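You operate a simulated robot arm through the tools that you are given. There is no shell and no other tool. Be economical: measure what you need, move in short steps, check, and stop when the job is done.

You are at the controls of a simulated robot arm. One attempt, no reset.

JOB
Clip the green chafe guard over the line's worn patch and tape its end.
Fine: wind till all laps are on; the tape carriage ends parked. Where these are worked on the way, their far stop is far enough and under half their travel is too little: tape carriage.

The check looks at the end state, three seconds after you hand in, the way a careful person would. Anything else that was tipped, shoved, dropped, spilled or broken makes it a failure.

ROBOT AND FRAMES
A 6-joint arm with a fingered hand, fixed in place. Base frame: the origin is at the foot of the arm, x ahead of it, y to its left, z up; the work surface is at about z = 80. Units: cm, degrees, N and s.
With the tool pointing down near the work surface it reaches from about 34 to 82 cm from the base axis. Its first joint turns from -166.0 to 166.0 degrees. Payload 4 kg.
Tool frame: the origin (TCP) lies between the finger pads and is the grasp point; the fingertips stand 2.6 cm ahead of it; z points along the fingers, y is the line along which they close. Largest opening 13.2 cm; the body of the gripper starts 7.3 cm behind the TCP. The gripper is a hand of 5 fingers: y runs from the thumb to the fingers, the wrist lies at [0, 0, -23.9] in the tool frame, and closing takes about 1.5 s.
Orientation is told as [roll, pitch, yaw] about the base's x, y, z axes, in that order, counted from this pose: with the fingers straight down and closing along the base's y, the tool's x points along the base's -x, its y along +y and its z along -z.

CONTROLS
- The arm moves only by the tool nudge_tool. Its argument "increments" is a list of rows, each a list of 7 numbers: the shift along the base's x, y, z in cm, then the turn, a rotation vector about the base's x, y, z in degrees, then the closure in counts, from 0 (fully open) to 255 (shut). In form: [[x, y, z, ax, ay, az, fingers], ...]. A call has 1 to 20 rows; each row shifts and turns the commanded pose from where the row before left it. Rows are played at 5 a second. More than 5 cm and 8.6 degrees between two rows, or a gripper value outside its range, and nothing of the call is played. A pose out of reach is approached as far as the arm can. The call stops where the force on the tool passes 90 N (or 10 N more than at its start, if that is more) or the arm is blocked; 0.2 s more then pass. Each finger travels about 4.5 cm/s and halts on what it meets, pressing with about 33 N; the grip force reading is that of the motor and also rises with nothing between the fingers. The clock runs only during rows and for 0.2 s after the last one: add rows that do not move to give the fingers time. The reply holds the time, the measured pose of the TCP, the force on the tool along the base axes, the opening and the grip force, in the units named above and with some noise, with the torque about the TCP (base axes, N m) and any sound that the robot's microphone picked up.
- Cameras (640 x 400 px; columns grow to the right, rows downward): "scene" is fixed at [6.7, -51.26, 170.6]; the picture's right is [0.87, -0.49, 0.00], its down [-0.24, -0.43, -0.87] and it looks along [0.43, 0.76, -0.49] (base axes); focal length 311 px, centre (320, 200). "wrist" rides on the gripper at [8.5, 0.2, -9.7] in the tool frame; the picture's right is [-0.02, 1.00, 0.00], its down [-0.75, -0.02, -0.66] and it looks along [-0.66, -0.01, 0.75] (tool axes); focal length 270 px, centre (320, 200). There is no depth. A picture from a camera that has moved, and an enlarged one, comes with that camera's place and axes in the base frame and with its lens. The place of the scene camera against the robot may be out by one fixed shift of up to 2.5 cm in any direction.
- snapshot(camera): a new picture of that camera. No time passes.
- grasp_type(shape): the hand has 5 fingers and takes this shape, open, in about a second: jaw (thumb against the fingers, like two jaws); tri (thumb and two fingers); tip (a fingertip pinch); poke (one finger out to press); point (the index stretched); flat (the hand flat); cup (the hand cupped); fist (a fist). The gripper value then closes the fingers along that shape, each until it touches; the sizes above hold for jaw. It gives what a move gives, with no picture.
- close_up(camera, box): a new picture of the part [left, top, right, bottom] of that camera's present view, enlarged. No time passes.
- close_job(): hands the job in; it is judged then, once.

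Go step by step. Nothing tells you positions but the pictures and the camera data: compare them with the known pose of the tool, close in by small moves and look again before you grip or let go. The budget is 120 turns and 76 pictures, counting those below and the enlarged ones. Unless the task says otherwise, let go and move clear before handing in.

The tools are called after "Call:" by a JSON object that holds its "method" and its "body". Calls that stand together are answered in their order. nudge_tool: Moves the arm, as the interface text tells. Its arguments: {"type":"object","properties":{"increments":{"type":"array","items":{"type":"array","items":{"type":"number"}}}},"required":["increments"]} The other tools are called the same way: grasp_type (shape) gives the hand a shape; snapshot (camera) takes a picture; close_up (camera, box) takes an enlarged picture of a part of a camera's view; close_job () hands the job in.

At the start:

```text
time_s: 0.0
ee_pos: [18.84, 33.32, 135.38]
tool_rot: [-0.6, 0.4, -0.3]
force: [0.1, 0.0, -0.2]
ft_torque: [0.02, 0.0, -0.02]
width: 13.17
finger_force: 0.2
shape: jaw
```

scene: 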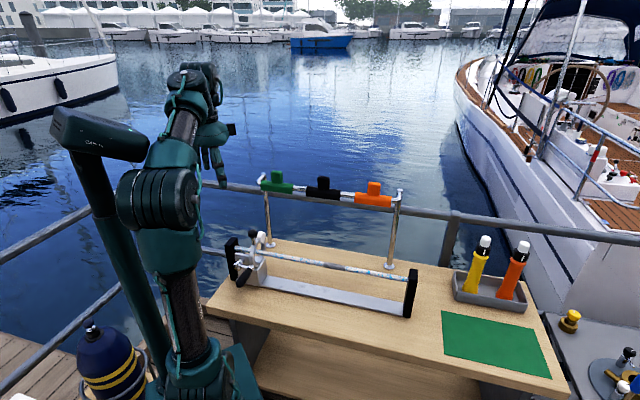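
wrist: 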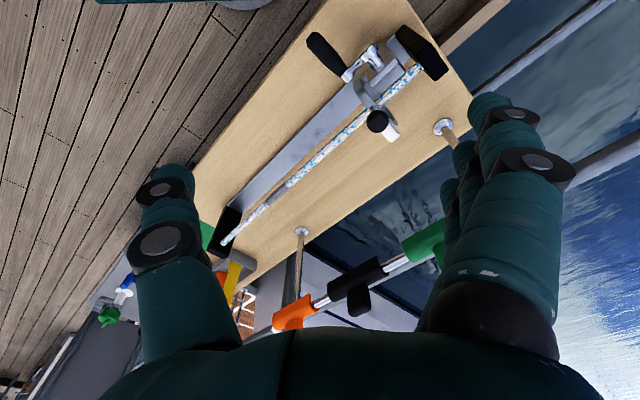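

I see a bench with a line stretched in a frame, a tape carriage with a crank on the left, and a rail of green, black and orange guards above. I'll look closer first.

Call:
{"method": "close_up", "body": {"camera": "scene", "box": [210, 160, 430, 330]}}

Call:
{"method": "close_up", "body": {"camera": "scene", "box": [215, 220, 315, 300]}}

Call:
{"method": "close_up", "body": {"camera": "wrist", "box": [290, 10, 470, 150]}}

```text
2.35 times, centred on (320, 245) of scene
camera zoom: at [6.7, -51.26, 170.6], right [0.87, -0.49, 0.0], down [-0.24, -0.43, -0.87], along [0.43, 0.76, -0.49], focal length 732 px, centre (320, 94)
```

zoom: 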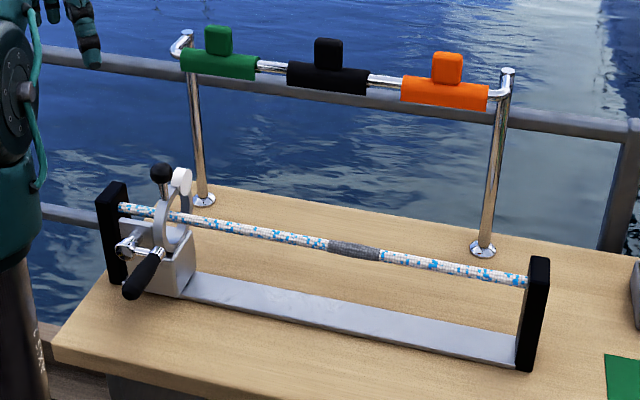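

```text
5.00 times, centred on (265, 260) of scene
camera zoom: at [6.7, -51.26, 170.6], right [0.87, -0.49, 0.0], down [-0.24, -0.43, -0.87], along [0.43, 0.76, -0.49], focal length 1556 px, centre (595, -100)
```

zoom: 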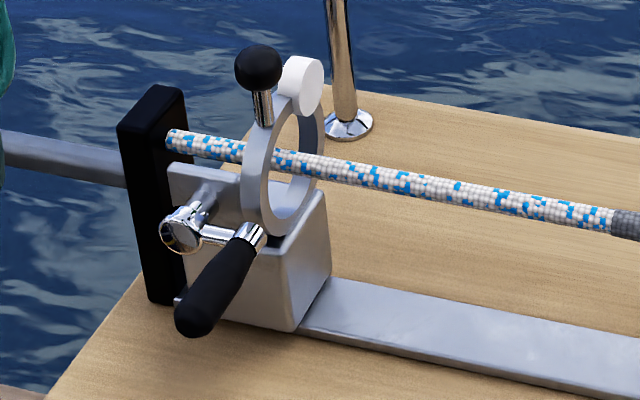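

```text
2.86 times, centred on (380, 80) of wrist
camera zoom: at [10.27, 33.58, 145.18], right [0.02, 1.0, -0.01], down [0.76, -0.01, 0.65], along [0.65, -0.02, -0.76], focal length 772 px, centre (149, 543)
```

zoom: 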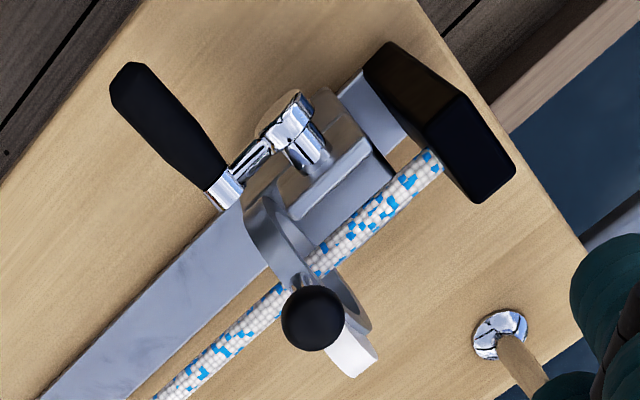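

The line runs at roughly 45° from about (23,50) to (70,4) at z≈94, and the green guard is near (44,50,116). I'll turn the hand to align with the line and look at the guard with the wrist camera.

Call:
{"method": "nudge_tool", "body": {"increments": [[2.4, 3.5, 0, 0, 0, -6.4, 0], [2.4, 3.5, 0, 0, 0, -6.4, 0], [2.4, 3.5, 0, 0, 0, -6.4, 0], [2.4, 3.5, 0, 0, 0, -6.4, 0], [2.4, 3.5, 0, 0, 0, -6.4, 0], [2.4, 3.5, 0, 0, 0, -6.4, 0], [2.4, 3.5, 0, 0, 0, -6.4, 0], [0, 0, 0, 0, 0, 0, 0], [0, 0, 0, 0, 0, 0, 0]]}}

Call:
{"method": "snapshot", "body": {"camera": "wrist"}}

Call:
{"method": "snapshot", "body": {"camera": "scene"}}

```text
time_s: 2.0
ee_pos: [32.19, 51.77, 127.41]
tool_rot: [-0.5, 0.3, -45.1]
force: [0.1, 0.4, -0.7]
ft_torque: [-0.02, -0.01, 0.0]
width: 13.22
finger_force: 0.1
shape: jaw
out of reach, approached as far as the arm can: row 3, 4, 5, 6, 7
```

```text
70 pictures are left
camera wrist: at [26.32, 57.92, 137.33], right [0.72, 0.69, -0.01], down [0.53, -0.54, 0.65], along [0.45, -0.48, -0.76], focal length 270 px, centre (320, 200)
```

wrist: 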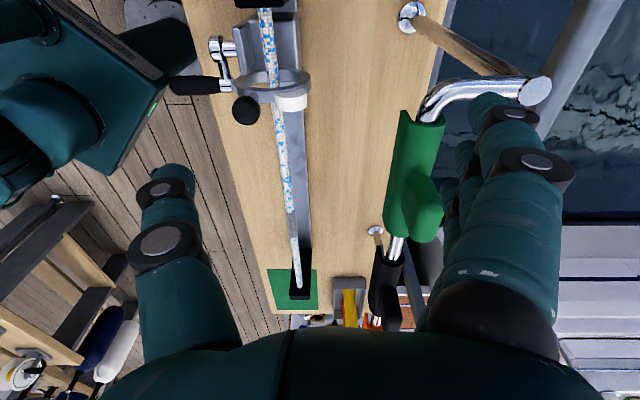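

```text
69 pictures are left
```

scene: 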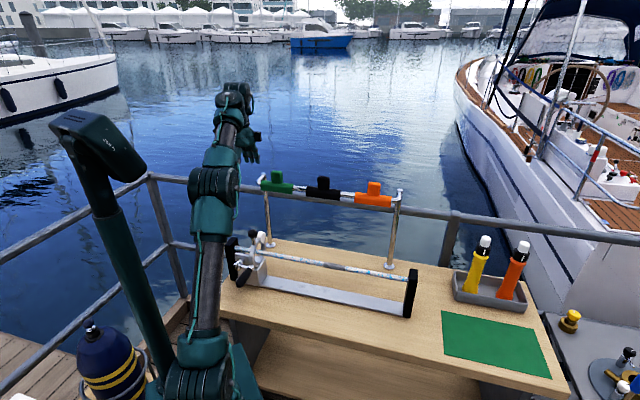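

The arm hits its reach limit at this height, so the guard (about (43.7, 52.9, 114.5)) needs a tilted hand. I'll look closely at the guard's shape.

Call:
{"method": "close_up", "body": {"camera": "wrist", "box": [340, 60, 560, 260]}}

Call:
{"method": "close_up", "body": {"camera": "scene", "box": [250, 160, 350, 225]}}

Call:
{"method": "close_up", "body": {"camera": "wrist", "box": [160, 0, 330, 140]}}

```text
2.00 times, centred on (450, 160) of wrist
camera zoom: at [26.32, 57.92, 137.33], right [0.72, 0.69, -0.01], down [0.53, -0.54, 0.65], along [0.45, -0.48, -0.76], focal length 541 px, centre (60, 280)
```

zoom: 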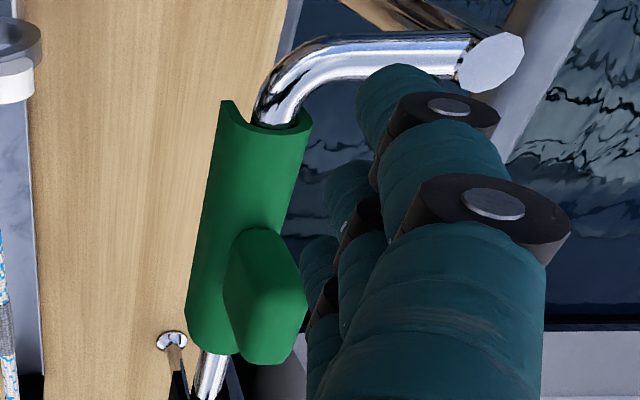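

```text
6.15 times, centred on (300, 192) of scene
camera zoom: at [6.7, -51.26, 170.6], right [0.87, -0.49, 0.0], down [-0.24, -0.43, -0.87], along [0.43, 0.76, -0.49], focal length 1915 px, centre (443, 246)
```

zoom: 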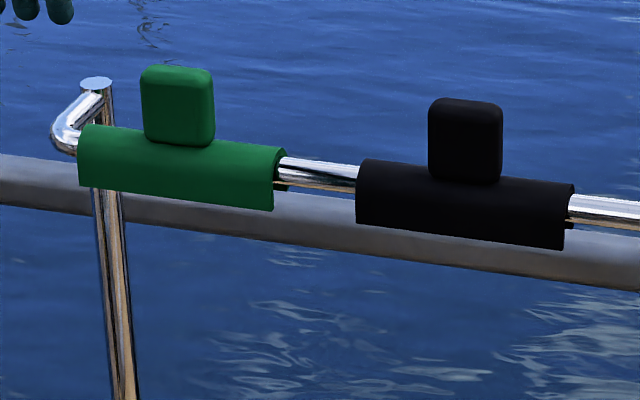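

```text
2.86 times, centred on (245, 70) of wrist
camera zoom: at [26.32, 57.92, 137.33], right [0.72, 0.69, -0.01], down [0.53, -0.54, 0.65], along [0.45, -0.48, -0.76], focal length 772 px, centre (534, 571)
```

zoom: 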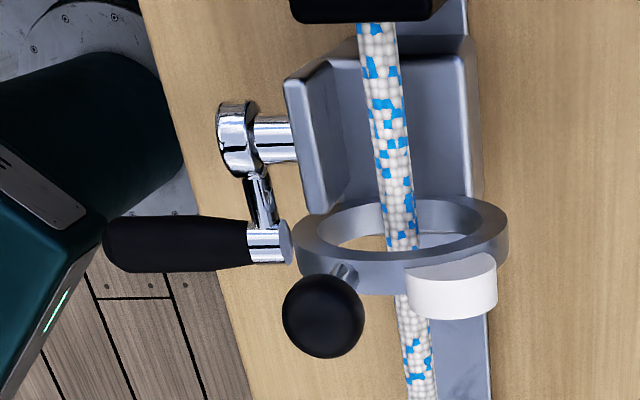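

The tab is about 4 cm wide along the rail and 2 cm thick, centred near (44, 52, 119). I'll tilt the hand about 15° outward and hover near the tab.

Call:
{"method": "nudge_tool", "body": {"increments": [[0, 0, 0, 3.55, -3.55, 0, 0], [0, 0, 0, 3.55, -3.55, 0, 0], [0, 0, 0, 3.55, -3.55, 0, 0], [0, 0, 0, 0, 0, 0, 0]]}}

```text
time_s: 3.0
ee_pos: [32.1, 51.78, 127.64]
tool_rot: [14.5, 0.2, -45.0]
force: [0.4, -0.3, -0.8]
ft_torque: [-0.01, 0.02, -0.02]
width: 13.17
finger_force: 0.1
shape: jaw
```

Tilt worked without the pose jumping. Moving over the tab, slightly short of it.

Call:
{"method": "nudge_tool", "body": {"increments": [[3.3, -0.6, -0.3, 0, 0, 0, 0], [3.3, -0.6, -0.3, 0, 0, 0, 0], [3.4, -0.6, -0.3, 0, 0, 0, 0], [0, 0, 0, 0, 0, 0, 0], [0, 0, 0, 0, 0, 0, 0]]}}

Call:
{"method": "snapshot", "body": {"camera": "wrist"}}

Call:
{"method": "close_up", "body": {"camera": "scene", "box": [200, 120, 360, 220]}}

```text
time_s: 4.2
ee_pos: [42.16, 50.26, 126.73]
tool_rot: [14.6, 0.3, -45.0]
force: [0.8, -0.8, -0.8]
ft_torque: [0.05, 0.0, 0.0]
width: 13.18
finger_force: 0.1
shape: jaw
```

```text
65 pictures are left
camera wrist: at [34.57, 54.58, 136.23], right [0.7, 0.67, 0.25], down [0.41, -0.66, 0.63], along [0.59, -0.34, -0.74], focal length 270 px, centre (320, 200)
```

wrist: 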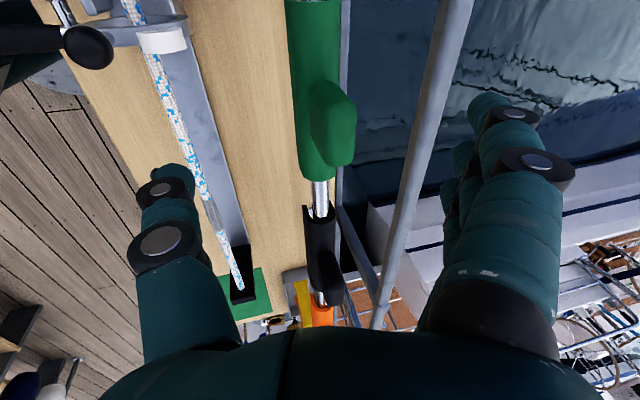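

```text
4.00 times, centred on (280, 170) of scene
camera zoom: at [6.7, -51.26, 170.6], right [0.87, -0.49, 0.0], down [-0.24, -0.43, -0.87], along [0.43, 0.76, -0.49], focal length 1244 px, centre (480, 320)
```

zoom: 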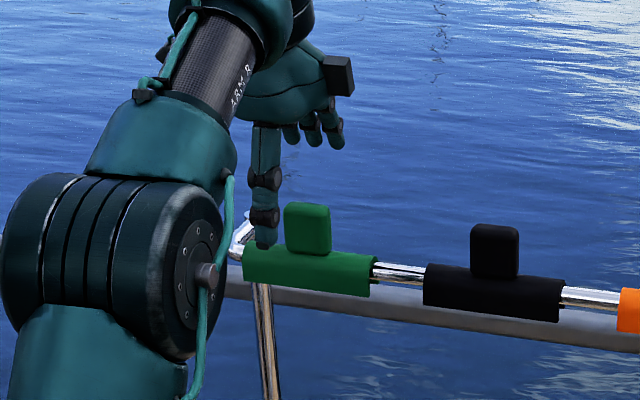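

Two wrist views agree: tab centre (44.0, 52.3, 119.7). I'll descend with the hand straddling the tab.

Call:
{"method": "nudge_tool", "body": {"increments": [[0.7, 0.8, -1.6, 0, 0, 0, 0], [0.5, 0.5, -1.6, 0, 0, 0, 0], [0.4, 0.4, -1.6, 0, 0, 0, 0], [0.25, 0.3, -1.6, 0, 0, 0, 0], [0, 0, 0, 0, 0, 0, 0], [0, 0, 0, 0, 0, 0, 0]]}}

Call:
{"method": "snapshot", "body": {"camera": "wrist"}}

Call:
{"method": "close_up", "body": {"camera": "scene", "box": [220, 120, 340, 220]}}

```text
time_s: 5.6
ee_pos: [44.07, 51.91, 120.23]
tool_rot: [14.6, 0.3, -45.0]
force: [-0.1, 0.6, -0.4]
ft_torque: [-0.02, -0.03, -0.01]
width: 13.18
finger_force: 0.1
shape: jaw
```

```text
63 pictures are left
camera wrist: at [36.46, 56.3, 129.85], right [0.7, 0.67, 0.25], down [0.41, -0.66, 0.63], along [0.59, -0.34, -0.74], focal length 270 px, centre (320, 200)
```

wrist: 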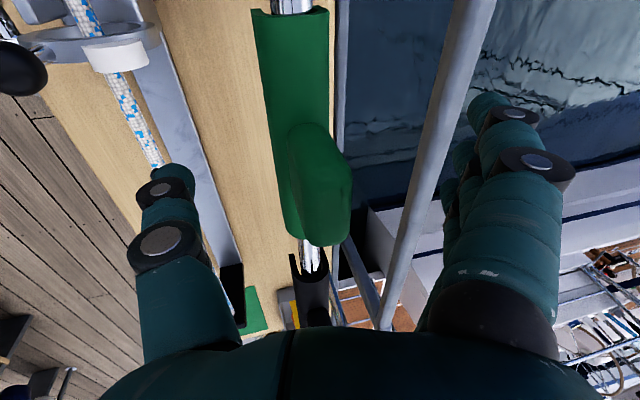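

```text
4.00 times, centred on (280, 170) of scene
camera zoom: at [6.7, -51.26, 170.6], right [0.87, -0.49, 0.0], down [-0.24, -0.43, -0.87], along [0.43, 0.76, -0.49], focal length 1244 px, centre (480, 320)
```

zoom: 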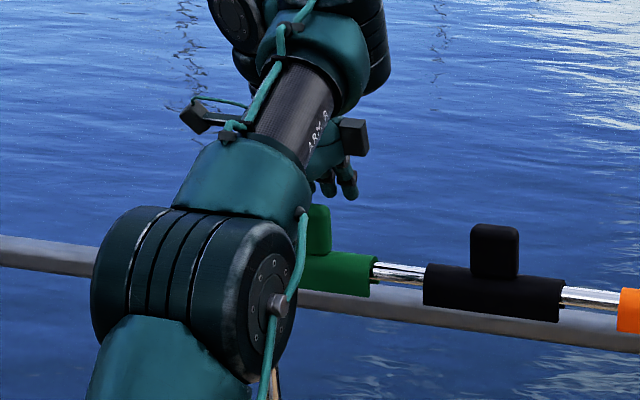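

The tab sits at the image centre, i.e. at the grasp point. Closing.

Call:
{"method": "nudge_tool", "body": {"increments": [[0, 0, 0, 0, 0, 0, 80], [0, 0, 0, 0, 0, 0, 140], [0, 0, 0, 0, 0, 0, 190], [0, 0, 0, 0, 0, 0, 255], [0, 0, 0, 0, 0, 0, 255], [0, 0, 0, 0, 0, 0, 255], [0, 0, 0, 0, 0, 0, 255], [0, 0, 0, 0, 0, 0, 255], [0, 0, 0, 0, 0, 0, 255], [0, 0, 0, 0, 0, 0, 255]]}}

Call:
{"method": "snapshot", "body": {"camera": "wrist"}}

```text
time_s: 7.8
ee_pos: [44.09, 51.89, 120.18]
tool_rot: [14.4, 0.3, -45.1]
force: [-0.9, -0.8, -0.1]
ft_torque: [-0.06, -0.04, -0.06]
width: 0.87
finger_force: 33.3
shape: jaw
```

```text
61 pictures are left
camera wrist: at [36.46, 56.3, 129.84], right [0.7, 0.67, 0.25], down [0.41, -0.66, 0.63], along [0.59, -0.34, -0.74], focal length 270 px, centre (320, 200)
```

wrist: 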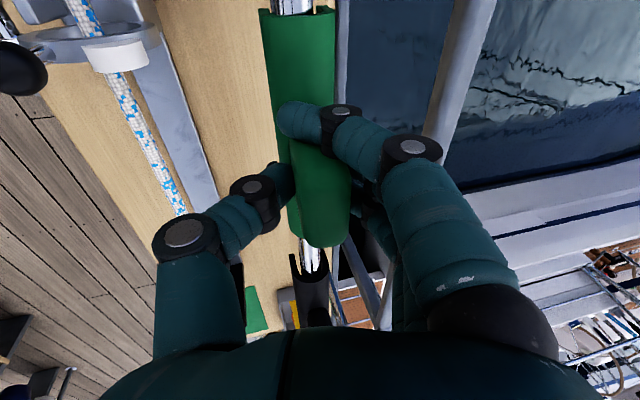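

Thumb and middle fingers hold the tab, with the index curled past its near edge. I'll pull straight up.

Call:
{"method": "nudge_tool", "body": {"increments": [[0, 0, 0.7, 0, 0, 0, 255], [0, 0, 0.7, 0, 0, 0, 255], [0, 0, 0.7, 0, 0, 0, 255], [0, 0, 0.7, 0, 0, 0, 255], [0, 0, 0, 0, 0, 0, 255]]}}

Call:
{"method": "snapshot", "body": {"camera": "wrist"}}

```text
time_s: 9.0
ee_pos: [44.0, 51.93, 122.97]
tool_rot: [14.5, 0.3, -45.1]
force: [-0.1, -0.9, -1.2]
ft_torque: [-0.02, -0.01, -0.03]
width: 0.85
finger_force: 33.2
shape: jaw
```

```text
60 pictures are left
camera wrist: at [36.32, 56.33, 132.6], right [0.7, 0.67, 0.25], down [0.41, -0.66, 0.63], along [0.59, -0.34, -0.74], focal length 270 px, centre (320, 200)
```

wrist: 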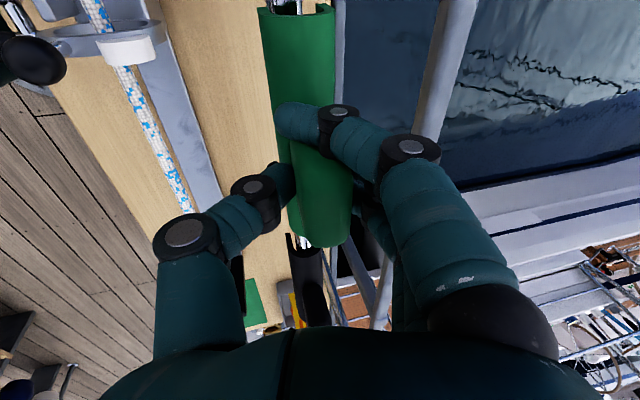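

The guard came off freely. I'll lift clear of the rail, move inward off it, then look for the worn patch.

Call:
{"method": "nudge_tool", "body": {"increments": [[0, 0, 1.2, 0, 0, 0, 255], [0, 0, 1.2, 0, 0, 0, 255], [-2.1, -2.1, 0, 0, 0, 0, 255], [-2.1, -2.1, 0, 0, 0, 0, 255], [-2.1, -2.1, 0, 0, 0, 0, 255], [-1.0, -1.0, 0, 0, 0, 0, 255], [2, -2, -0.5, 0, 0, 0, 255], [2, -2, -0.5, 0, 0, 0, 255], [2, -2, -0.5, 0, 0, 0, 255], [2, -2, -0.5, 0, 0, 0, 255], [2, -2, -0.5, 0, 0, 0, 255], [0, 0, 0, 0, 0, 0, 255]]}}

Call:
{"method": "snapshot", "body": {"camera": "wrist"}}

Call:
{"method": "snapshot", "body": {"camera": "scene"}}

```text
time_s: 11.6
ee_pos: [47.45, 35.22, 124.33]
tool_rot: [14.2, 0.3, -45.1]
force: [-0.5, 0.1, -0.8]
ft_torque: [-0.03, 0.0, 0.0]
width: 0.84
finger_force: 33.3
shape: jaw
out of reach, approached as far as the arm can: row 8, 9, 10
```

```text
59 pictures are left
camera wrist: at [39.8, 39.6, 133.89], right [0.7, 0.67, 0.25], down [0.41, -0.66, 0.63], along [0.58, -0.34, -0.74], focal length 270 px, centre (320, 200)
```

wrist: 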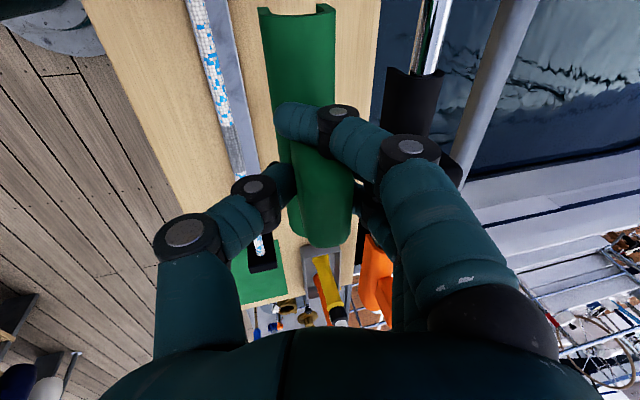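

```text
58 pictures are left
```

scene: 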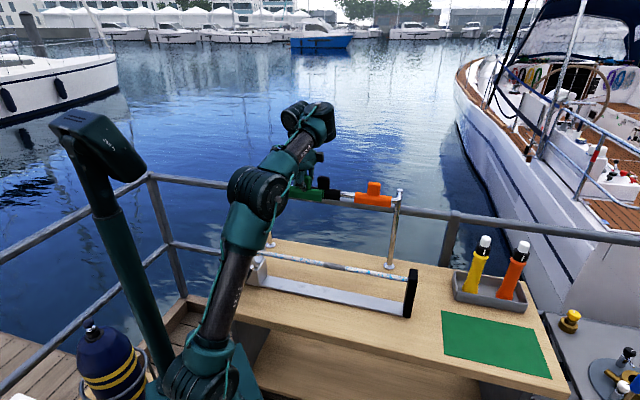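

The patch (dark gray section of line) is visible left of the guard. I'll zoom to measure it.

Call:
{"method": "close_up", "body": {"camera": "wrist", "box": [170, 0, 350, 200]}}

Call:
{"method": "close_up", "body": {"camera": "scene", "box": [240, 220, 430, 330]}}

```text
2.00 times, centred on (260, 100) of wrist
camera zoom: at [39.8, 39.6, 133.89], right [0.7, 0.67, 0.25], down [0.41, -0.66, 0.63], along [0.58, -0.34, -0.74], focal length 541 px, centre (440, 400)
```

zoom: 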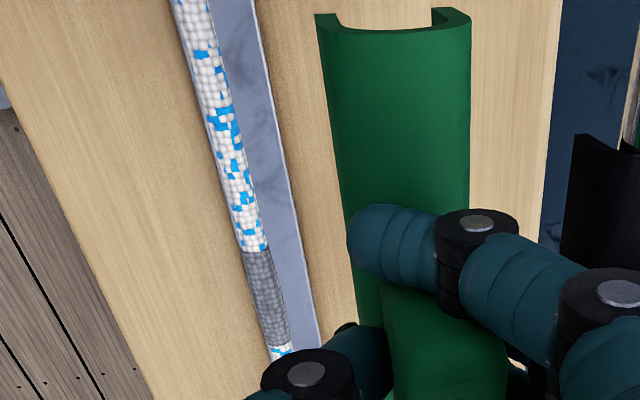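

```text
3.37 times, centred on (335, 275) of scene
camera zoom: at [6.7, -51.26, 170.6], right [0.87, -0.49, 0.0], down [-0.24, -0.43, -0.87], along [0.43, 0.76, -0.49], focal length 1048 px, centre (270, -53)
```

zoom: 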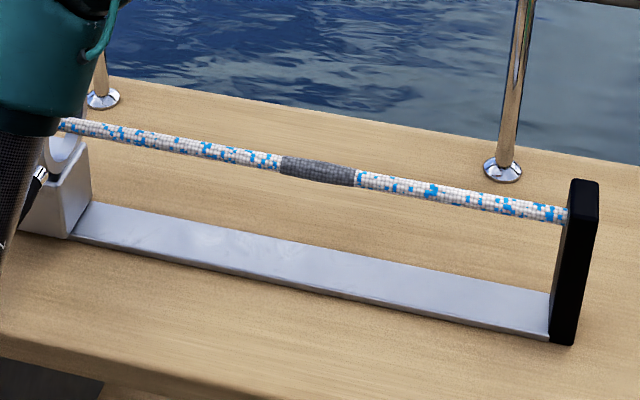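

Patch runs from about (48.9,24.4) to (54.6,18.5) at z≈94.4, mid (51.8,21.4). Guard is 12.7 cm long, so I move over the mid and stop above.

Call:
{"method": "nudge_tool", "body": {"increments": [[0.55, -1.78, -2.2, 0, 0, 0, 255], [0.55, -1.78, -2.2, 0, 0, 0, 255], [0.55, -1.78, -2.2, 0, 0, 0, 255], [0.55, -1.78, -2.2, 0, 0, 0, 255], [0.55, -1.78, -2.2, 0, 0, 0, 255], [0.55, -1.78, -2.2, 0, 0, 0, 255], [0.55, -1.78, -2.2, 0, 0, 0, 255], [0.6, -1.75, -1.4, 0, 0, 0, 255], [0, 0, 0, 0, 0, 0, 255], [0, 0, 0, 0, 0, 0, 255]]}}

Call:
{"method": "snapshot", "body": {"camera": "wrist"}}

Call:
{"method": "close_up", "body": {"camera": "scene", "box": [240, 200, 430, 320]}}

```text
time_s: 13.8
ee_pos: [59.71, 24.49, 119.45]
tool_rot: [14.2, 0.3, -45.0]
force: [0.2, -0.3, -1.8]
ft_torque: [-0.04, -0.01, -0.02]
width: 0.85
finger_force: 32.5
shape: jaw
out of reach, approached as far as the arm can: row 1, 2, 3, 4, 5, 6, 7, 8
```

```text
55 pictures are left
camera wrist: at [52.08, 28.88, 128.99], right [0.7, 0.67, 0.25], down [0.41, -0.66, 0.63], along [0.58, -0.34, -0.74], focal length 270 px, centre (320, 200)
```

wrist: 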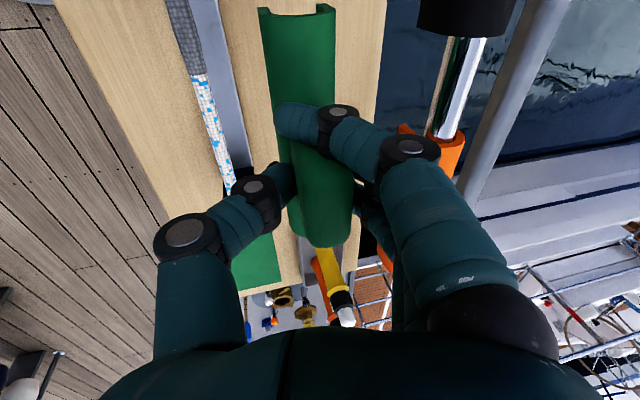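

```text
3.33 times, centred on (335, 260) of scene
camera zoom: at [6.7, -51.26, 170.6], right [0.87, -0.49, 0.0], down [-0.24, -0.43, -0.87], along [0.43, 0.76, -0.49], focal length 1037 px, centre (270, 0)
```

zoom: 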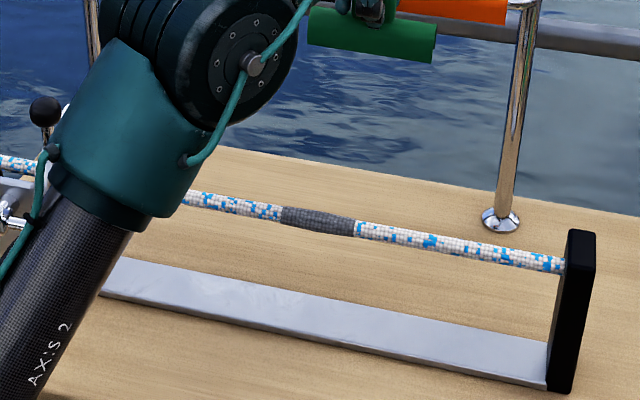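

The arm ended off the commanded path (59.7, 24.5, 119.5). I'll test a small straight-down move to learn where the commanded pose really is.

Call:
{"method": "nudge_tool", "body": {"increments": [[0, 0, -1, 0, 0, 0, 255], [0, 0, 0, 0, 0, 0, 255], [0, 0, 0, 0, 0, 0, 255]]}}

```text
time_s: 14.6
ee_pos: [60.12, 24.49, 118.94]
tool_rot: [14.2, 0.4, -45.0]
force: [-0.5, 0.2, -2.1]
ft_torque: [0.04, 0.02, 0.0]
width: 0.84
finger_force: 33.2
shape: jaw
out of reach, approached as far as the arm can: row 1
```

Moving down drives the arm outward, so a joint seems to be at its limit, probably with the elbow on the wrong side. I'll look at the arm.

Call:
{"method": "snapshot", "body": {"camera": "scene"}}

Call:
{"method": "close_up", "body": {"camera": "scene", "box": [180, 60, 420, 220]}}

```text
53 pictures are left
```

scene: 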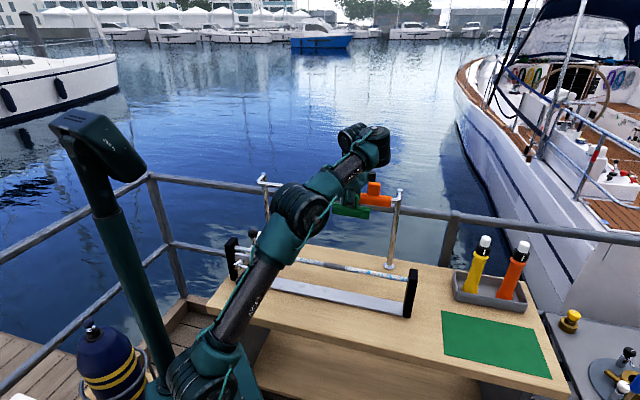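

```text
2.50 times, centred on (300, 140) of scene
camera zoom: at [6.7, -51.26, 170.6], right [0.87, -0.49, 0.0], down [-0.24, -0.43, -0.87], along [0.43, 0.76, -0.49], focal length 778 px, centre (370, 350)
```

zoom: 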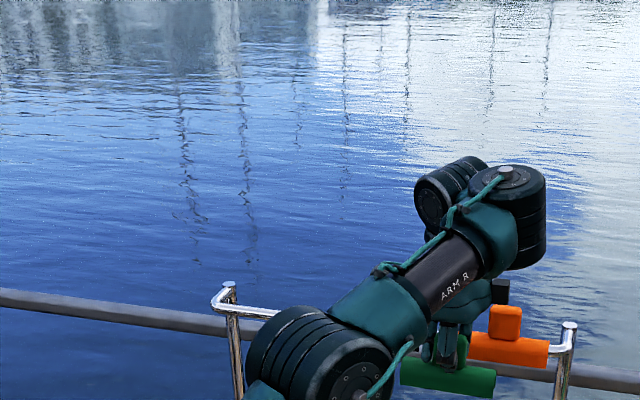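

The elbow looks fine, so the limit is something else, maybe tied to the tilt. I'll probe with small test rows, since the flags report each row.

Call:
{"method": "nudge_tool", "body": {"increments": [[0, 0, 1, 0, 0, 0, 255], [1, 0, 0, 0, 0, 0, 255], [-1, 0, 0, 0, 0, 0, 255], [0, 1, 0, 0, 0, 0, 255], [0, -1, 0, 0, 0, 0, 255], [0, 0, 0, -3, 3, 0, 255], [0, 0, -0.7, 0, 0, 0, 255], [0, 0, -0.7, 0, 0, 0, 255], [0, 0, -0.7, 0, 0, 0, 255], [0, 0, -0.7, 0, 0, 0, 255], [0, 0, -0.7, 0, 0, 0, 255], [0, 0, 0, 0, 0, 0, 255]]}}

```text
time_s: 17.2
ee_pos: [59.56, 23.25, 116.05]
tool_rot: [10.3, 0.3, -44.9]
force: [-0.4, 0.0, -1.6]
ft_torque: [-0.01, -0.01, 0.0]
width: 0.83
finger_force: 33.3
shape: jaw
out of reach, approached as far as the arm can: row 6
```

Reducing the tilt unlocked the downward move, so the outward tilt is what's limited. I'll probe further down and inward at this tilt.

Call:
{"method": "nudge_tool", "body": {"increments": [[0, 0, -1, 0, 0, 0, 255], [0, 0, -1, 0, 0, 0, 255], [0, 0, -1, 0, 0, 0, 255], [-0.7, -0.7, 0, 0, 0, 0, 255], [-0.7, -0.7, 0, 0, 0, 0, 255], [-0.7, -0.7, 0, 0, 0, 0, 255], [-0.7, -0.7, 0, 0, 0, 0, 255], [0, 0, 0, 0, 0, 0, 255]]}}

```text
time_s: 19.0
ee_pos: [56.63, 20.5, 112.91]
tool_rot: [10.2, 0.3, -44.9]
force: [0.6, 0.5, -1.5]
ft_torque: [-0.02, 0.02, 0.03]
width: 0.81
finger_force: 33.1
shape: jaw
```

No limits here. I'll try restoring the original 14.5° tilt at this location.

Call:
{"method": "nudge_tool", "body": {"increments": [[0, 0, 0, 1.5, -1.5, 0, 255], [0, 0, 0, 1.5, -1.5, 0, 255], [0, 0, 0, 0, 0, 0, 255], [0, 0, 0, 0, 0, 0, 255]]}}

Call:
{"method": "snapshot", "body": {"camera": "wrist"}}

```text
time_s: 20.0
ee_pos: [56.65, 20.45, 112.93]
tool_rot: [14.5, 0.2, -45.0]
force: [-0.6, 0.5, -0.7]
ft_torque: [-0.01, 0.0, -0.02]
width: 0.79
finger_force: 33.2
shape: jaw
```

```text
51 pictures are left
camera wrist: at [49.04, 24.76, 122.44], right [0.7, 0.67, 0.25], down [0.41, -0.66, 0.63], along [0.59, -0.34, -0.74], focal length 270 px, centre (320, 200)
```

wrist: 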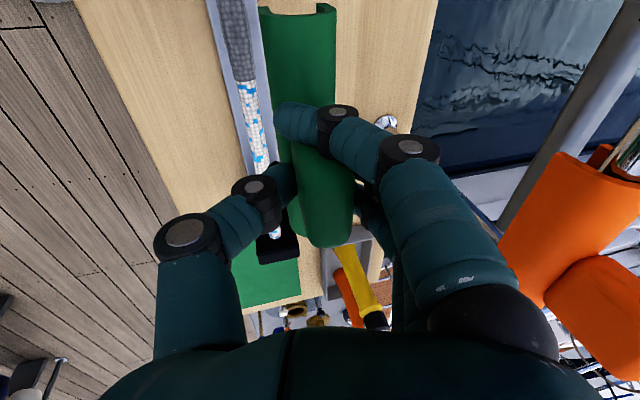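

Tilt is restored. Now moving over the patch at a safe height.

Call:
{"method": "nudge_tool", "body": {"increments": [[-1.2, 0.14, -1.5, 0, 0, 0, 255], [-1.2, 0.14, -1.5, 0, 0, 0, 255], [-1.2, 0.14, -1.5, 0, 0, 0, 255], [-1.15, 0.13, -1.5, 0, 0, 0, 255], [0, 0, -1.5, 0, 0, 0, 255], [0, 0, 0, 0, 0, 0, 255], [0, 0, 0, 0, 0, 0, 255]]}}

Call:
{"method": "snapshot", "body": {"camera": "wrist"}}

Call:
{"method": "snapshot", "body": {"camera": "scene"}}

```text
time_s: 21.6
ee_pos: [52.04, 20.92, 105.31]
tool_rot: [14.6, 0.2, -45.1]
force: [-0.3, 0.4, -0.8]
ft_torque: [-0.01, -0.01, -0.03]
width: 0.84
finger_force: 33.3
shape: jaw
```

```text
50 pictures are left
camera wrist: at [44.33, 25.28, 114.87], right [0.7, 0.67, 0.25], down [0.41, -0.66, 0.63], along [0.59, -0.34, -0.74], focal length 270 px, centre (320, 200)
```

wrist: 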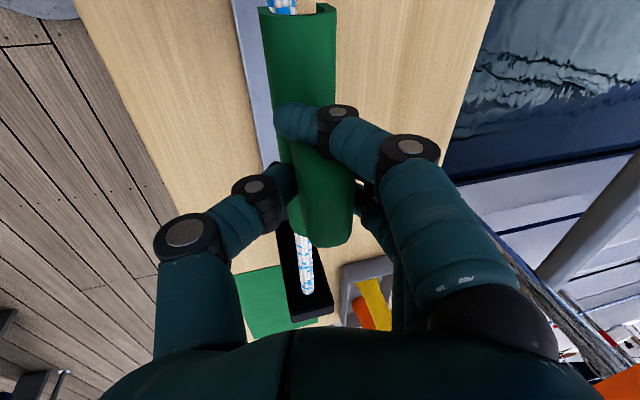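

```text
49 pictures are left
```

scene: 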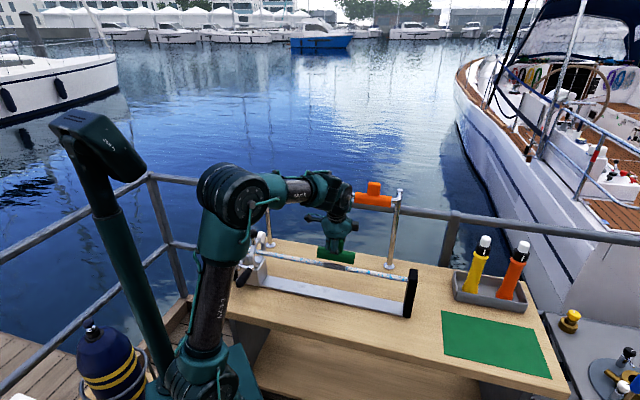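

The orange guard is untouched, and the green guard is aligned over the line. I'll lower it and watch the force.

Call:
{"method": "nudge_tool", "body": {"increments": [[0, 0, -0.8, 0, 0, 0, 255], [0, 0, -0.8, 0, 0, 0, 255], [0, 0, -0.8, 0, 0, 0, 255], [0, 0, -0.8, 0, 0, 0, 255], [0, 0, -0.5, 0, 0, 0, 255], [0, 0, 0, 0, 0, 0, 255]]}}

Call:
{"method": "snapshot", "body": {"camera": "wrist"}}

Call:
{"method": "close_up", "body": {"camera": "scene", "box": [270, 190, 430, 320]}}

```text
time_s: 23.0
ee_pos: [51.93, 20.93, 101.65]
tool_rot: [14.5, 0.3, -45.0]
force: [1.0, -0.3, -1.4]
ft_torque: [0.02, -0.01, 0.02]
width: 0.81
finger_force: 33.1
shape: jaw
```

```text
48 pictures are left
camera wrist: at [44.3, 25.25, 111.23], right [0.7, 0.67, 0.25], down [0.41, -0.66, 0.63], along [0.59, -0.34, -0.74], focal length 270 px, centre (320, 200)
```

wrist: 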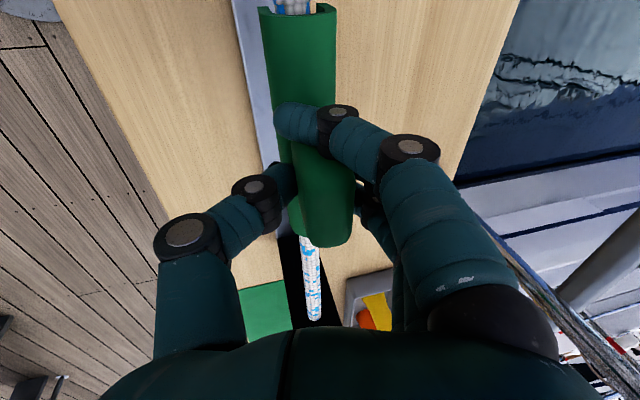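

```text
3.08 times, centred on (350, 255) of scene
camera zoom: at [6.7, -51.26, 170.6], right [0.87, -0.49, 0.0], down [-0.24, -0.43, -0.87], along [0.43, 0.76, -0.49], focal length 957 px, centre (228, 31)
```

zoom: 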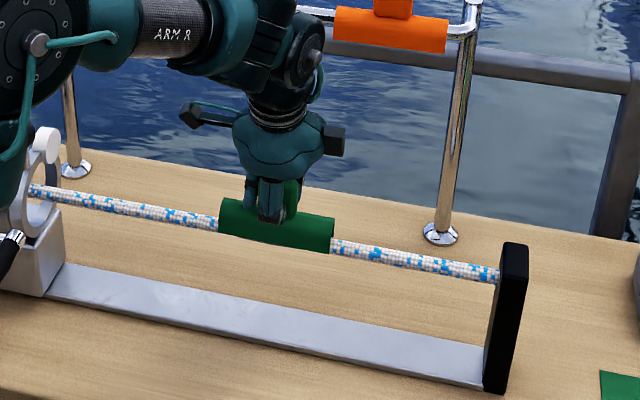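

Alignment looks centred on the line. Pressing down gently to clip it.

Call:
{"method": "nudge_tool", "body": {"increments": [[0, 0, -0.4, 0, 0, 0, 255], [0, 0, -0.4, 0, 0, 0, 255], [0, 0, -0.4, 0, 0, 0, 255], [0, 0, -0.4, 0, 0, 0, 255], [0, 0, -0.4, 0, 0, 0, 255], [0, 0, 0, 0, 0, 0, 255]]}}

Call:
{"method": "close_up", "body": {"camera": "scene", "box": [270, 190, 430, 320]}}

```text
time_s: 24.4
ee_pos: [52.01, 21.04, 99.56]
tool_rot: [14.6, 0.2, -45.0]
force: [0.8, -0.3, -1.5]
ft_torque: [-0.05, 0.01, -0.05]
width: 0.82
finger_force: 33.2
shape: jaw
```

```text
3.08 times, centred on (350, 255) of scene
camera zoom: at [6.7, -51.26, 170.6], right [0.87, -0.49, 0.0], down [-0.24, -0.43, -0.87], along [0.43, 0.76, -0.49], focal length 957 px, centre (228, 31)
```

zoom: 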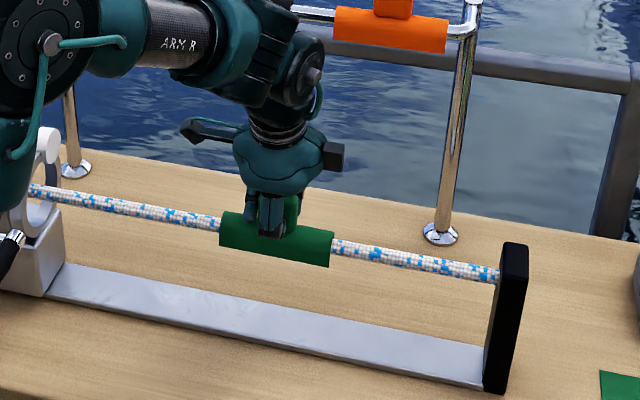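

It appears nearly seated with no force yet; I'll press a bit more.

Call:
{"method": "nudge_tool", "body": {"increments": [[0, 0, -0.25, 0, 0, 0, 255], [0, 0, -0.25, 0, 0, 0, 255], [0, 0, -0.25, 0, 0, 0, 255], [0, 0, 0, 0, 0, 0, 255]]}}

Call:
{"method": "snapshot", "body": {"camera": "wrist"}}

```text
time_s: 25.4
ee_pos: [52.09, 20.92, 99.05]
tool_rot: [14.7, 0.2, -45.0]
force: [-6.5, -6.7, 30.5]
ft_torque: [-0.17, 0.13, 0.0]
width: 0.94
finger_force: 32.6
shape: jaw
```

```text
45 pictures are left
camera wrist: at [44.35, 25.25, 108.61], right [0.7, 0.67, 0.25], down [0.41, -0.66, 0.63], along [0.59, -0.34, -0.73], focal length 270 px, centre (320, 200)
```

wrist: 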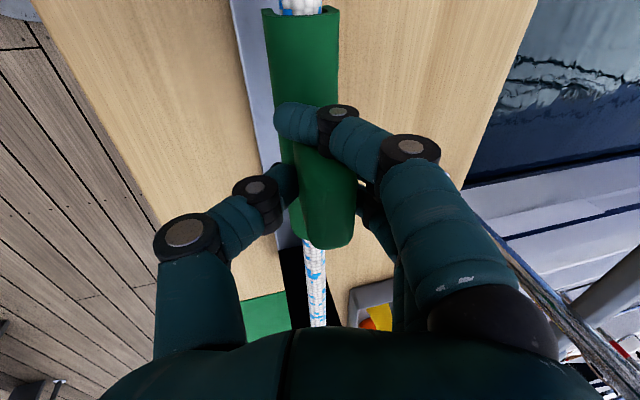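

Contact force is now 30 N, so it's likely seated. Checking closely before release.

Call:
{"method": "close_up", "body": {"camera": "scene", "box": [315, 230, 375, 280]}}

Call:
{"method": "close_up", "body": {"camera": "wrist", "box": [250, 0, 350, 60]}}

```text
8.00 times, centred on (345, 255) of scene
camera zoom: at [6.7, -51.26, 170.6], right [0.87, -0.49, 0.0], down [-0.24, -0.43, -0.87], along [0.43, 0.76, -0.49], focal length 2489 px, centre (120, -240)
```

zoom: 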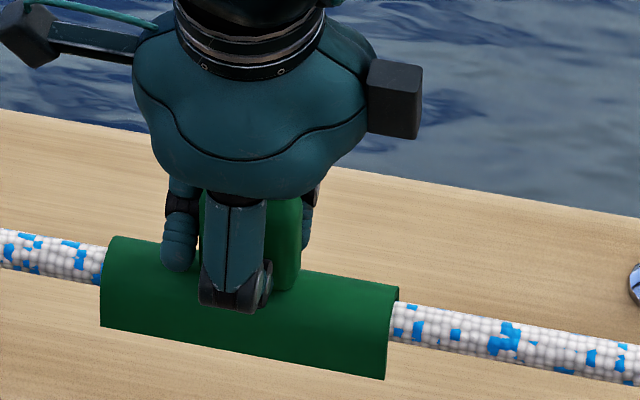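

```text
6.40 times, centred on (300, 30) of wrist
camera zoom: at [44.35, 25.25, 108.61], right [0.7, 0.67, 0.25], down [0.41, -0.66, 0.63], along [0.59, -0.34, -0.73], focal length 1730 px, centre (448, 1288)
```

zoom: 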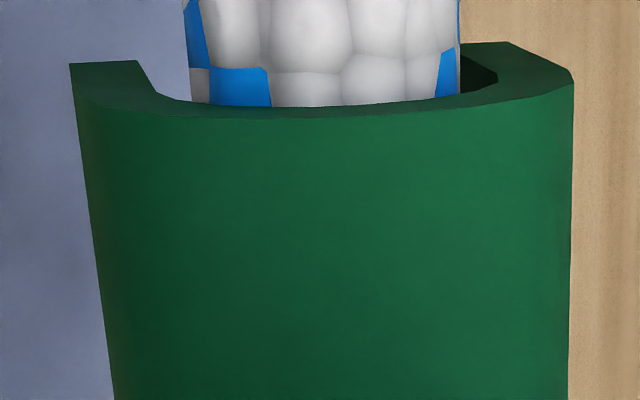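

The line touches the inner crown of the guard, so it's seated. Opening the hand and backing straight up.

Call:
{"method": "nudge_tool", "body": {"increments": [[0, 0, 0.15, 0, 0, 0, 150], [0, 0, 0, 0, 0, 0, 60], [0, 0, 0, 0, 0, 0, 0], [0, 0, 0, 0, 0, 0, 0], [0, 0, 0, 0, 0, 0, 0], [0, 0, 0, 0, 0, 0, 0], [0, 0, 0, 0, 0, 0, 0], [-0.3, -0.3, 1.5, 0, 0, 0, 0], [-0.3, -0.3, 1.5, 0, 0, 0, 0], [-0.4, -0.4, 1.5, 0, 0, 0, 0], [-0.4, -0.4, 1.5, 0, 0, 0, 0], [0, 0, 2, 0, 0, 0, 0], [0, 0, 2, 0, 0, 0, 0], [0, 0, 2, 0, 0, 0, 0], [0, 0, 0, 0, 0, 0, 0]]}}

Call:
{"method": "snapshot", "body": {"camera": "wrist"}}

Call:
{"method": "close_up", "body": {"camera": "scene", "box": [270, 190, 430, 320]}}

```text
time_s: 28.6
ee_pos: [50.51, 19.75, 110.96]
tool_rot: [14.5, 0.3, -45.0]
force: [0.6, 0.1, 0.1]
ft_torque: [-0.02, -0.03, -0.01]
width: 13.17
finger_force: 0.1
shape: jaw
```

```text
42 pictures are left
camera wrist: at [42.9, 23.96, 120.61], right [0.7, 0.67, 0.25], down [0.41, -0.66, 0.63], along [0.59, -0.34, -0.74], focal length 270 px, centre (320, 200)
```

wrist: 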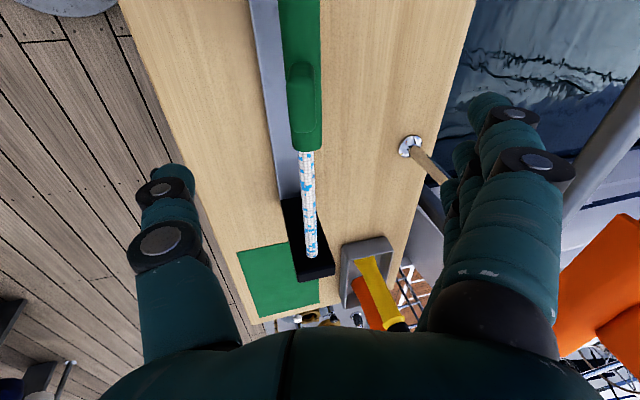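

```text
3.08 times, centred on (350, 255) of scene
camera zoom: at [6.7, -51.26, 170.6], right [0.87, -0.49, 0.0], down [-0.24, -0.43, -0.87], along [0.43, 0.76, -0.49], focal length 957 px, centre (228, 31)
```

zoom: 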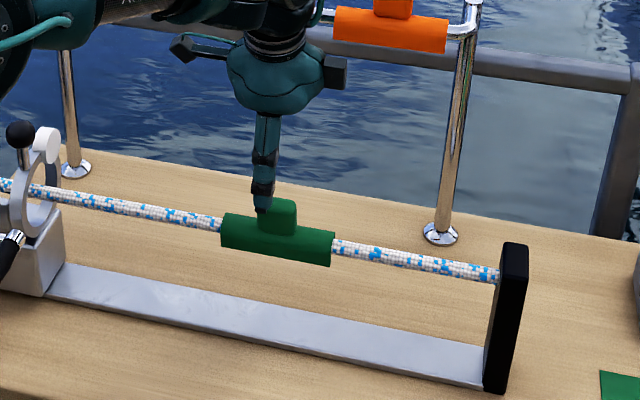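

The guard sits upright and covers the patch. Next is the carriage: I place its knob at (28.9,41.4,104.7) and the crank handle from (25.3,37.2) to (19.3,31) at z≈93. I'll go hover over the knob with the hand vertical.

Call:
{"method": "nudge_tool", "body": {"increments": [[0, 0, 2, 0, 0, 0, 0], [-2.7, 2.7, 1.5, -1.28, 1.28, 0, 0], [-2.7, 2.7, 1, -1.28, 1.28, 0, 0], [-2.7, 2.7, 1, -1.28, 1.28, 0, 0], [-2.7, 2.7, 1, -1.28, 1.28, 0, 0], [-2.7, 2.7, 1, -1.28, 1.28, 0, 0], [-2.7, 2.7, 0, -1.28, 1.28, 0, 0], [-2.7, 2.7, 0, -1.28, 1.28, 0, 0], [-2.7, 2.7, 0, -1.28, 1.28, 0, 0], [0, 0, 0, 0, 0, 0, 0], [0, 0, 0, 0, 0, 0, 0]]}}

Call:
{"method": "snapshot", "body": {"camera": "wrist"}}

```text
time_s: 31.0
ee_pos: [28.92, 41.13, 118.6]
tool_rot: [0.1, 0.3, -45.1]
force: [0.7, 0.5, 0.4]
ft_torque: [0.02, 0.01, -0.01]
width: 13.19
finger_force: 0.0
shape: jaw
```

```text
40 pictures are left
camera wrist: at [22.95, 47.2, 128.45], right [0.72, 0.69, 0.0], down [0.52, -0.55, 0.65], along [0.45, -0.47, -0.76], focal length 270 px, centre (320, 200)
```

wrist: 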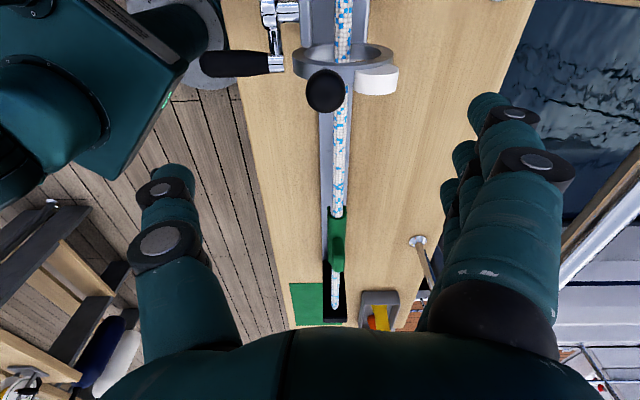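

Call:
{"method": "close_up", "body": {"camera": "wrist", "box": [190, 0, 410, 130]}}

Call:
{"method": "close_up", "body": {"camera": "scene", "box": [210, 200, 330, 300]}}

```text
2.91 times, centred on (300, 65) of wrist
camera zoom: at [22.95, 47.2, 128.45], right [0.72, 0.69, 0.0], down [0.52, -0.55, 0.65], along [0.45, -0.47, -0.76], focal length 786 px, centre (378, 593)
```

zoom: 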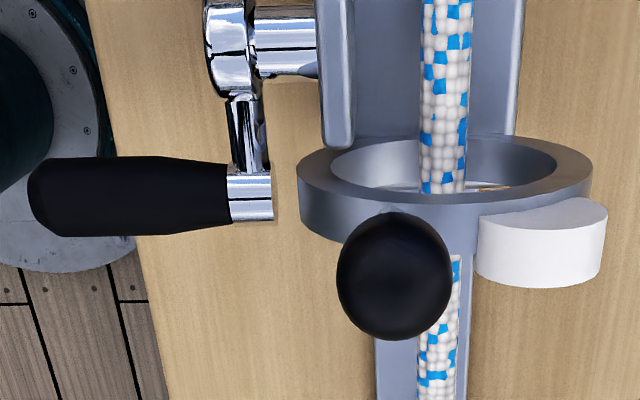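

```text
4.00 times, centred on (270, 250) of scene
camera zoom: at [6.7, -51.26, 170.6], right [0.87, -0.49, 0.0], down [-0.24, -0.43, -0.87], along [0.43, 0.76, -0.49], focal length 1244 px, centre (520, 0)
```

zoom: 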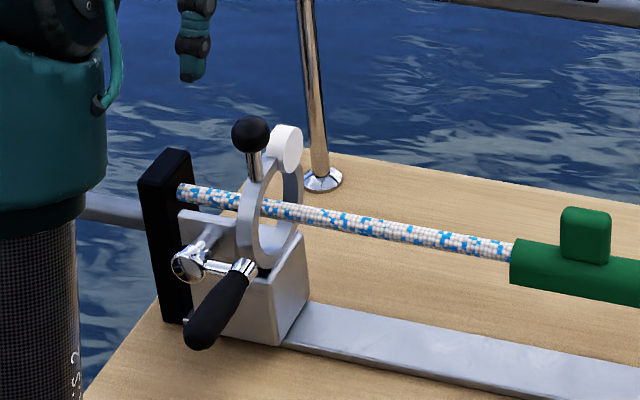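

The handle lies along n (perpendicular to the line) at its 3 o'clock position, which suits a jaw grip for both sliding and cranking. I'll turn the hand 90° and move above the handle at about (21.2, 33.2).

Call:
{"method": "nudge_tool", "body": {"increments": [[-0.6, -0.6, 0, 0, 0, 7.5, 0], [-0.6, -0.6, 0, 0, 0, 7.5, 0], [-0.6, -0.6, 0, 0, 0, 7.5, 0], [-0.6, -0.6, 0, 0, 0, 7.5, 0], [-0.6, -0.7, 0, 0, 0, 7.5, 0], [-0.7, -0.7, 0, 0, 0, 7.5, 0], [-0.7, -0.7, 0, 0, 0, 7.5, 0], [-0.7, -0.7, 0, 0, 0, 7.5, 0], [-0.7, -0.7, 0, 0, 0, 7.5, 0], [-0.7, -0.7, 0, 0, 0, 7.5, 0], [-0.6, -0.6, 0, 0, 0, 7.5, 50], [-0.6, -0.6, 0, 0, 0, 7.5, 90], [0, 0, 0, 0, 0, 0, 90], [0, 0, 0, 0, 0, 0, 90]]}}

Call:
{"method": "snapshot", "body": {"camera": "wrist"}}

Call:
{"method": "snapshot", "body": {"camera": "scene"}}

```text
time_s: 34.0
ee_pos: [21.19, 33.41, 118.55]
tool_rot: [0.0, 0.4, 45.0]
force: [0.1, 0.2, 0.5]
ft_torque: [0.0, -0.03, -0.02]
width: 8.58
finger_force: 0.0
shape: jaw
```

```text
37 pictures are left
camera wrist: at [15.01, 27.52, 128.37], right [-0.69, 0.72, 0.0], down [0.55, 0.52, 0.65], along [0.47, 0.45, -0.76], focal length 270 px, centre (320, 200)
```

wrist: 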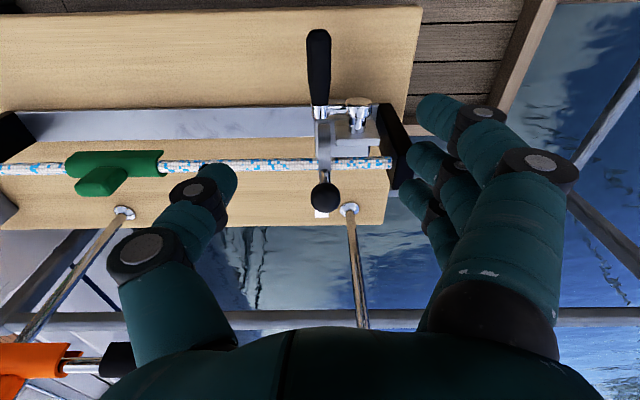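

```text
36 pictures are left
```

scene: 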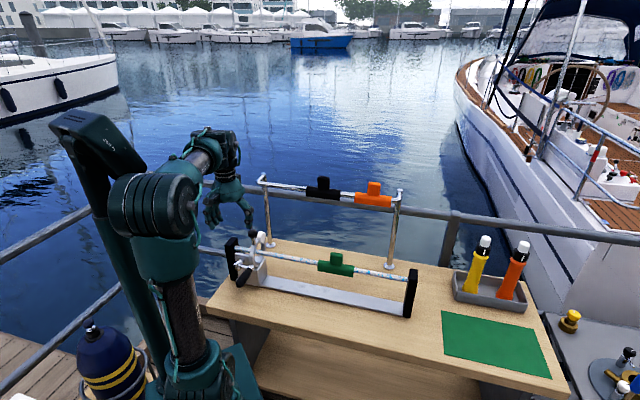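

The handle is centred under the grasp point. Descending partway and checking.

Call:
{"method": "nudge_tool", "body": {"increments": [[0, 0, -3.5, 0, 0, 0, 90], [0, 0, -3.5, 0, 0, 0, 90], [0, 0, -3.5, 0, 0, 0, 90], [0, 0, -3.5, 0, 0, 0, 90], [0, 0, -3, 0, 0, 0, 90], [0, 0, 0, 0, 0, 0, 90], [0, 0, 0, 0, 0, 0, 90]]}}

Call:
{"method": "snapshot", "body": {"camera": "wrist"}}

```text
time_s: 35.6
ee_pos: [21.2, 33.4, 101.69]
tool_rot: [0.0, 0.2, 44.9]
force: [0.2, -0.2, 0.2]
ft_torque: [0.01, 0.02, -0.03]
width: 8.59
finger_force: 0.0
shape: jaw
```

```text
35 pictures are left
camera wrist: at [15.05, 27.42, 111.55], right [-0.69, 0.72, 0.0], down [0.55, 0.52, 0.65], along [0.47, 0.45, -0.76], focal length 270 px, centre (320, 200)
```

wrist: 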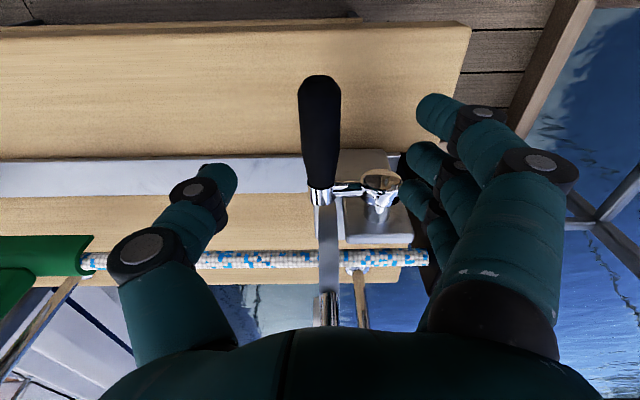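

Clear on all sides. Descending to the handle and closing on it.

Call:
{"method": "nudge_tool", "body": {"increments": [[0, 0, -2.5, 0, 0, 0, 90], [0, 0, -2.5, 0, 0, 0, 90], [0, 0, -2, 0, 0, 0, 90], [0, 0, -1.2, 0, 0, 0, 90], [0, 0, 0, 0, 0, 0, 90], [0, 0, 0, 0, 0, 0, 140], [0, 0, 0, 0, 0, 0, 190], [0, 0, 0, 0, 0, 0, 230], [0, 0, 0, 0, 0, 0, 255], [0, 0, 0, 0, 0, 0, 255], [0, 0, 0, 0, 0, 0, 255], [0, 0, 0, 0, 0, 0, 255]]}}

Call:
{"method": "snapshot", "body": {"camera": "wrist"}}

```text
time_s: 38.2
ee_pos: [21.23, 33.36, 93.34]
tool_rot: [-0.1, 0.4, 44.9]
force: [5.1, -1.3, -20.4]
ft_torque: [0.01, 0.06, 0.09]
width: 0.4
finger_force: 33.2
shape: jaw
```

```text
34 pictures are left
camera wrist: at [14.99, 27.52, 103.08], right [-0.69, 0.72, 0.0], down [0.55, 0.52, 0.65], along [0.47, 0.45, -0.76], focal length 270 px, centre (320, 200)
```

wrist: 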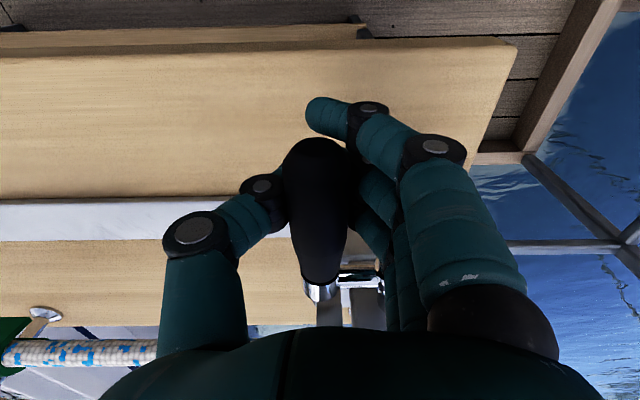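

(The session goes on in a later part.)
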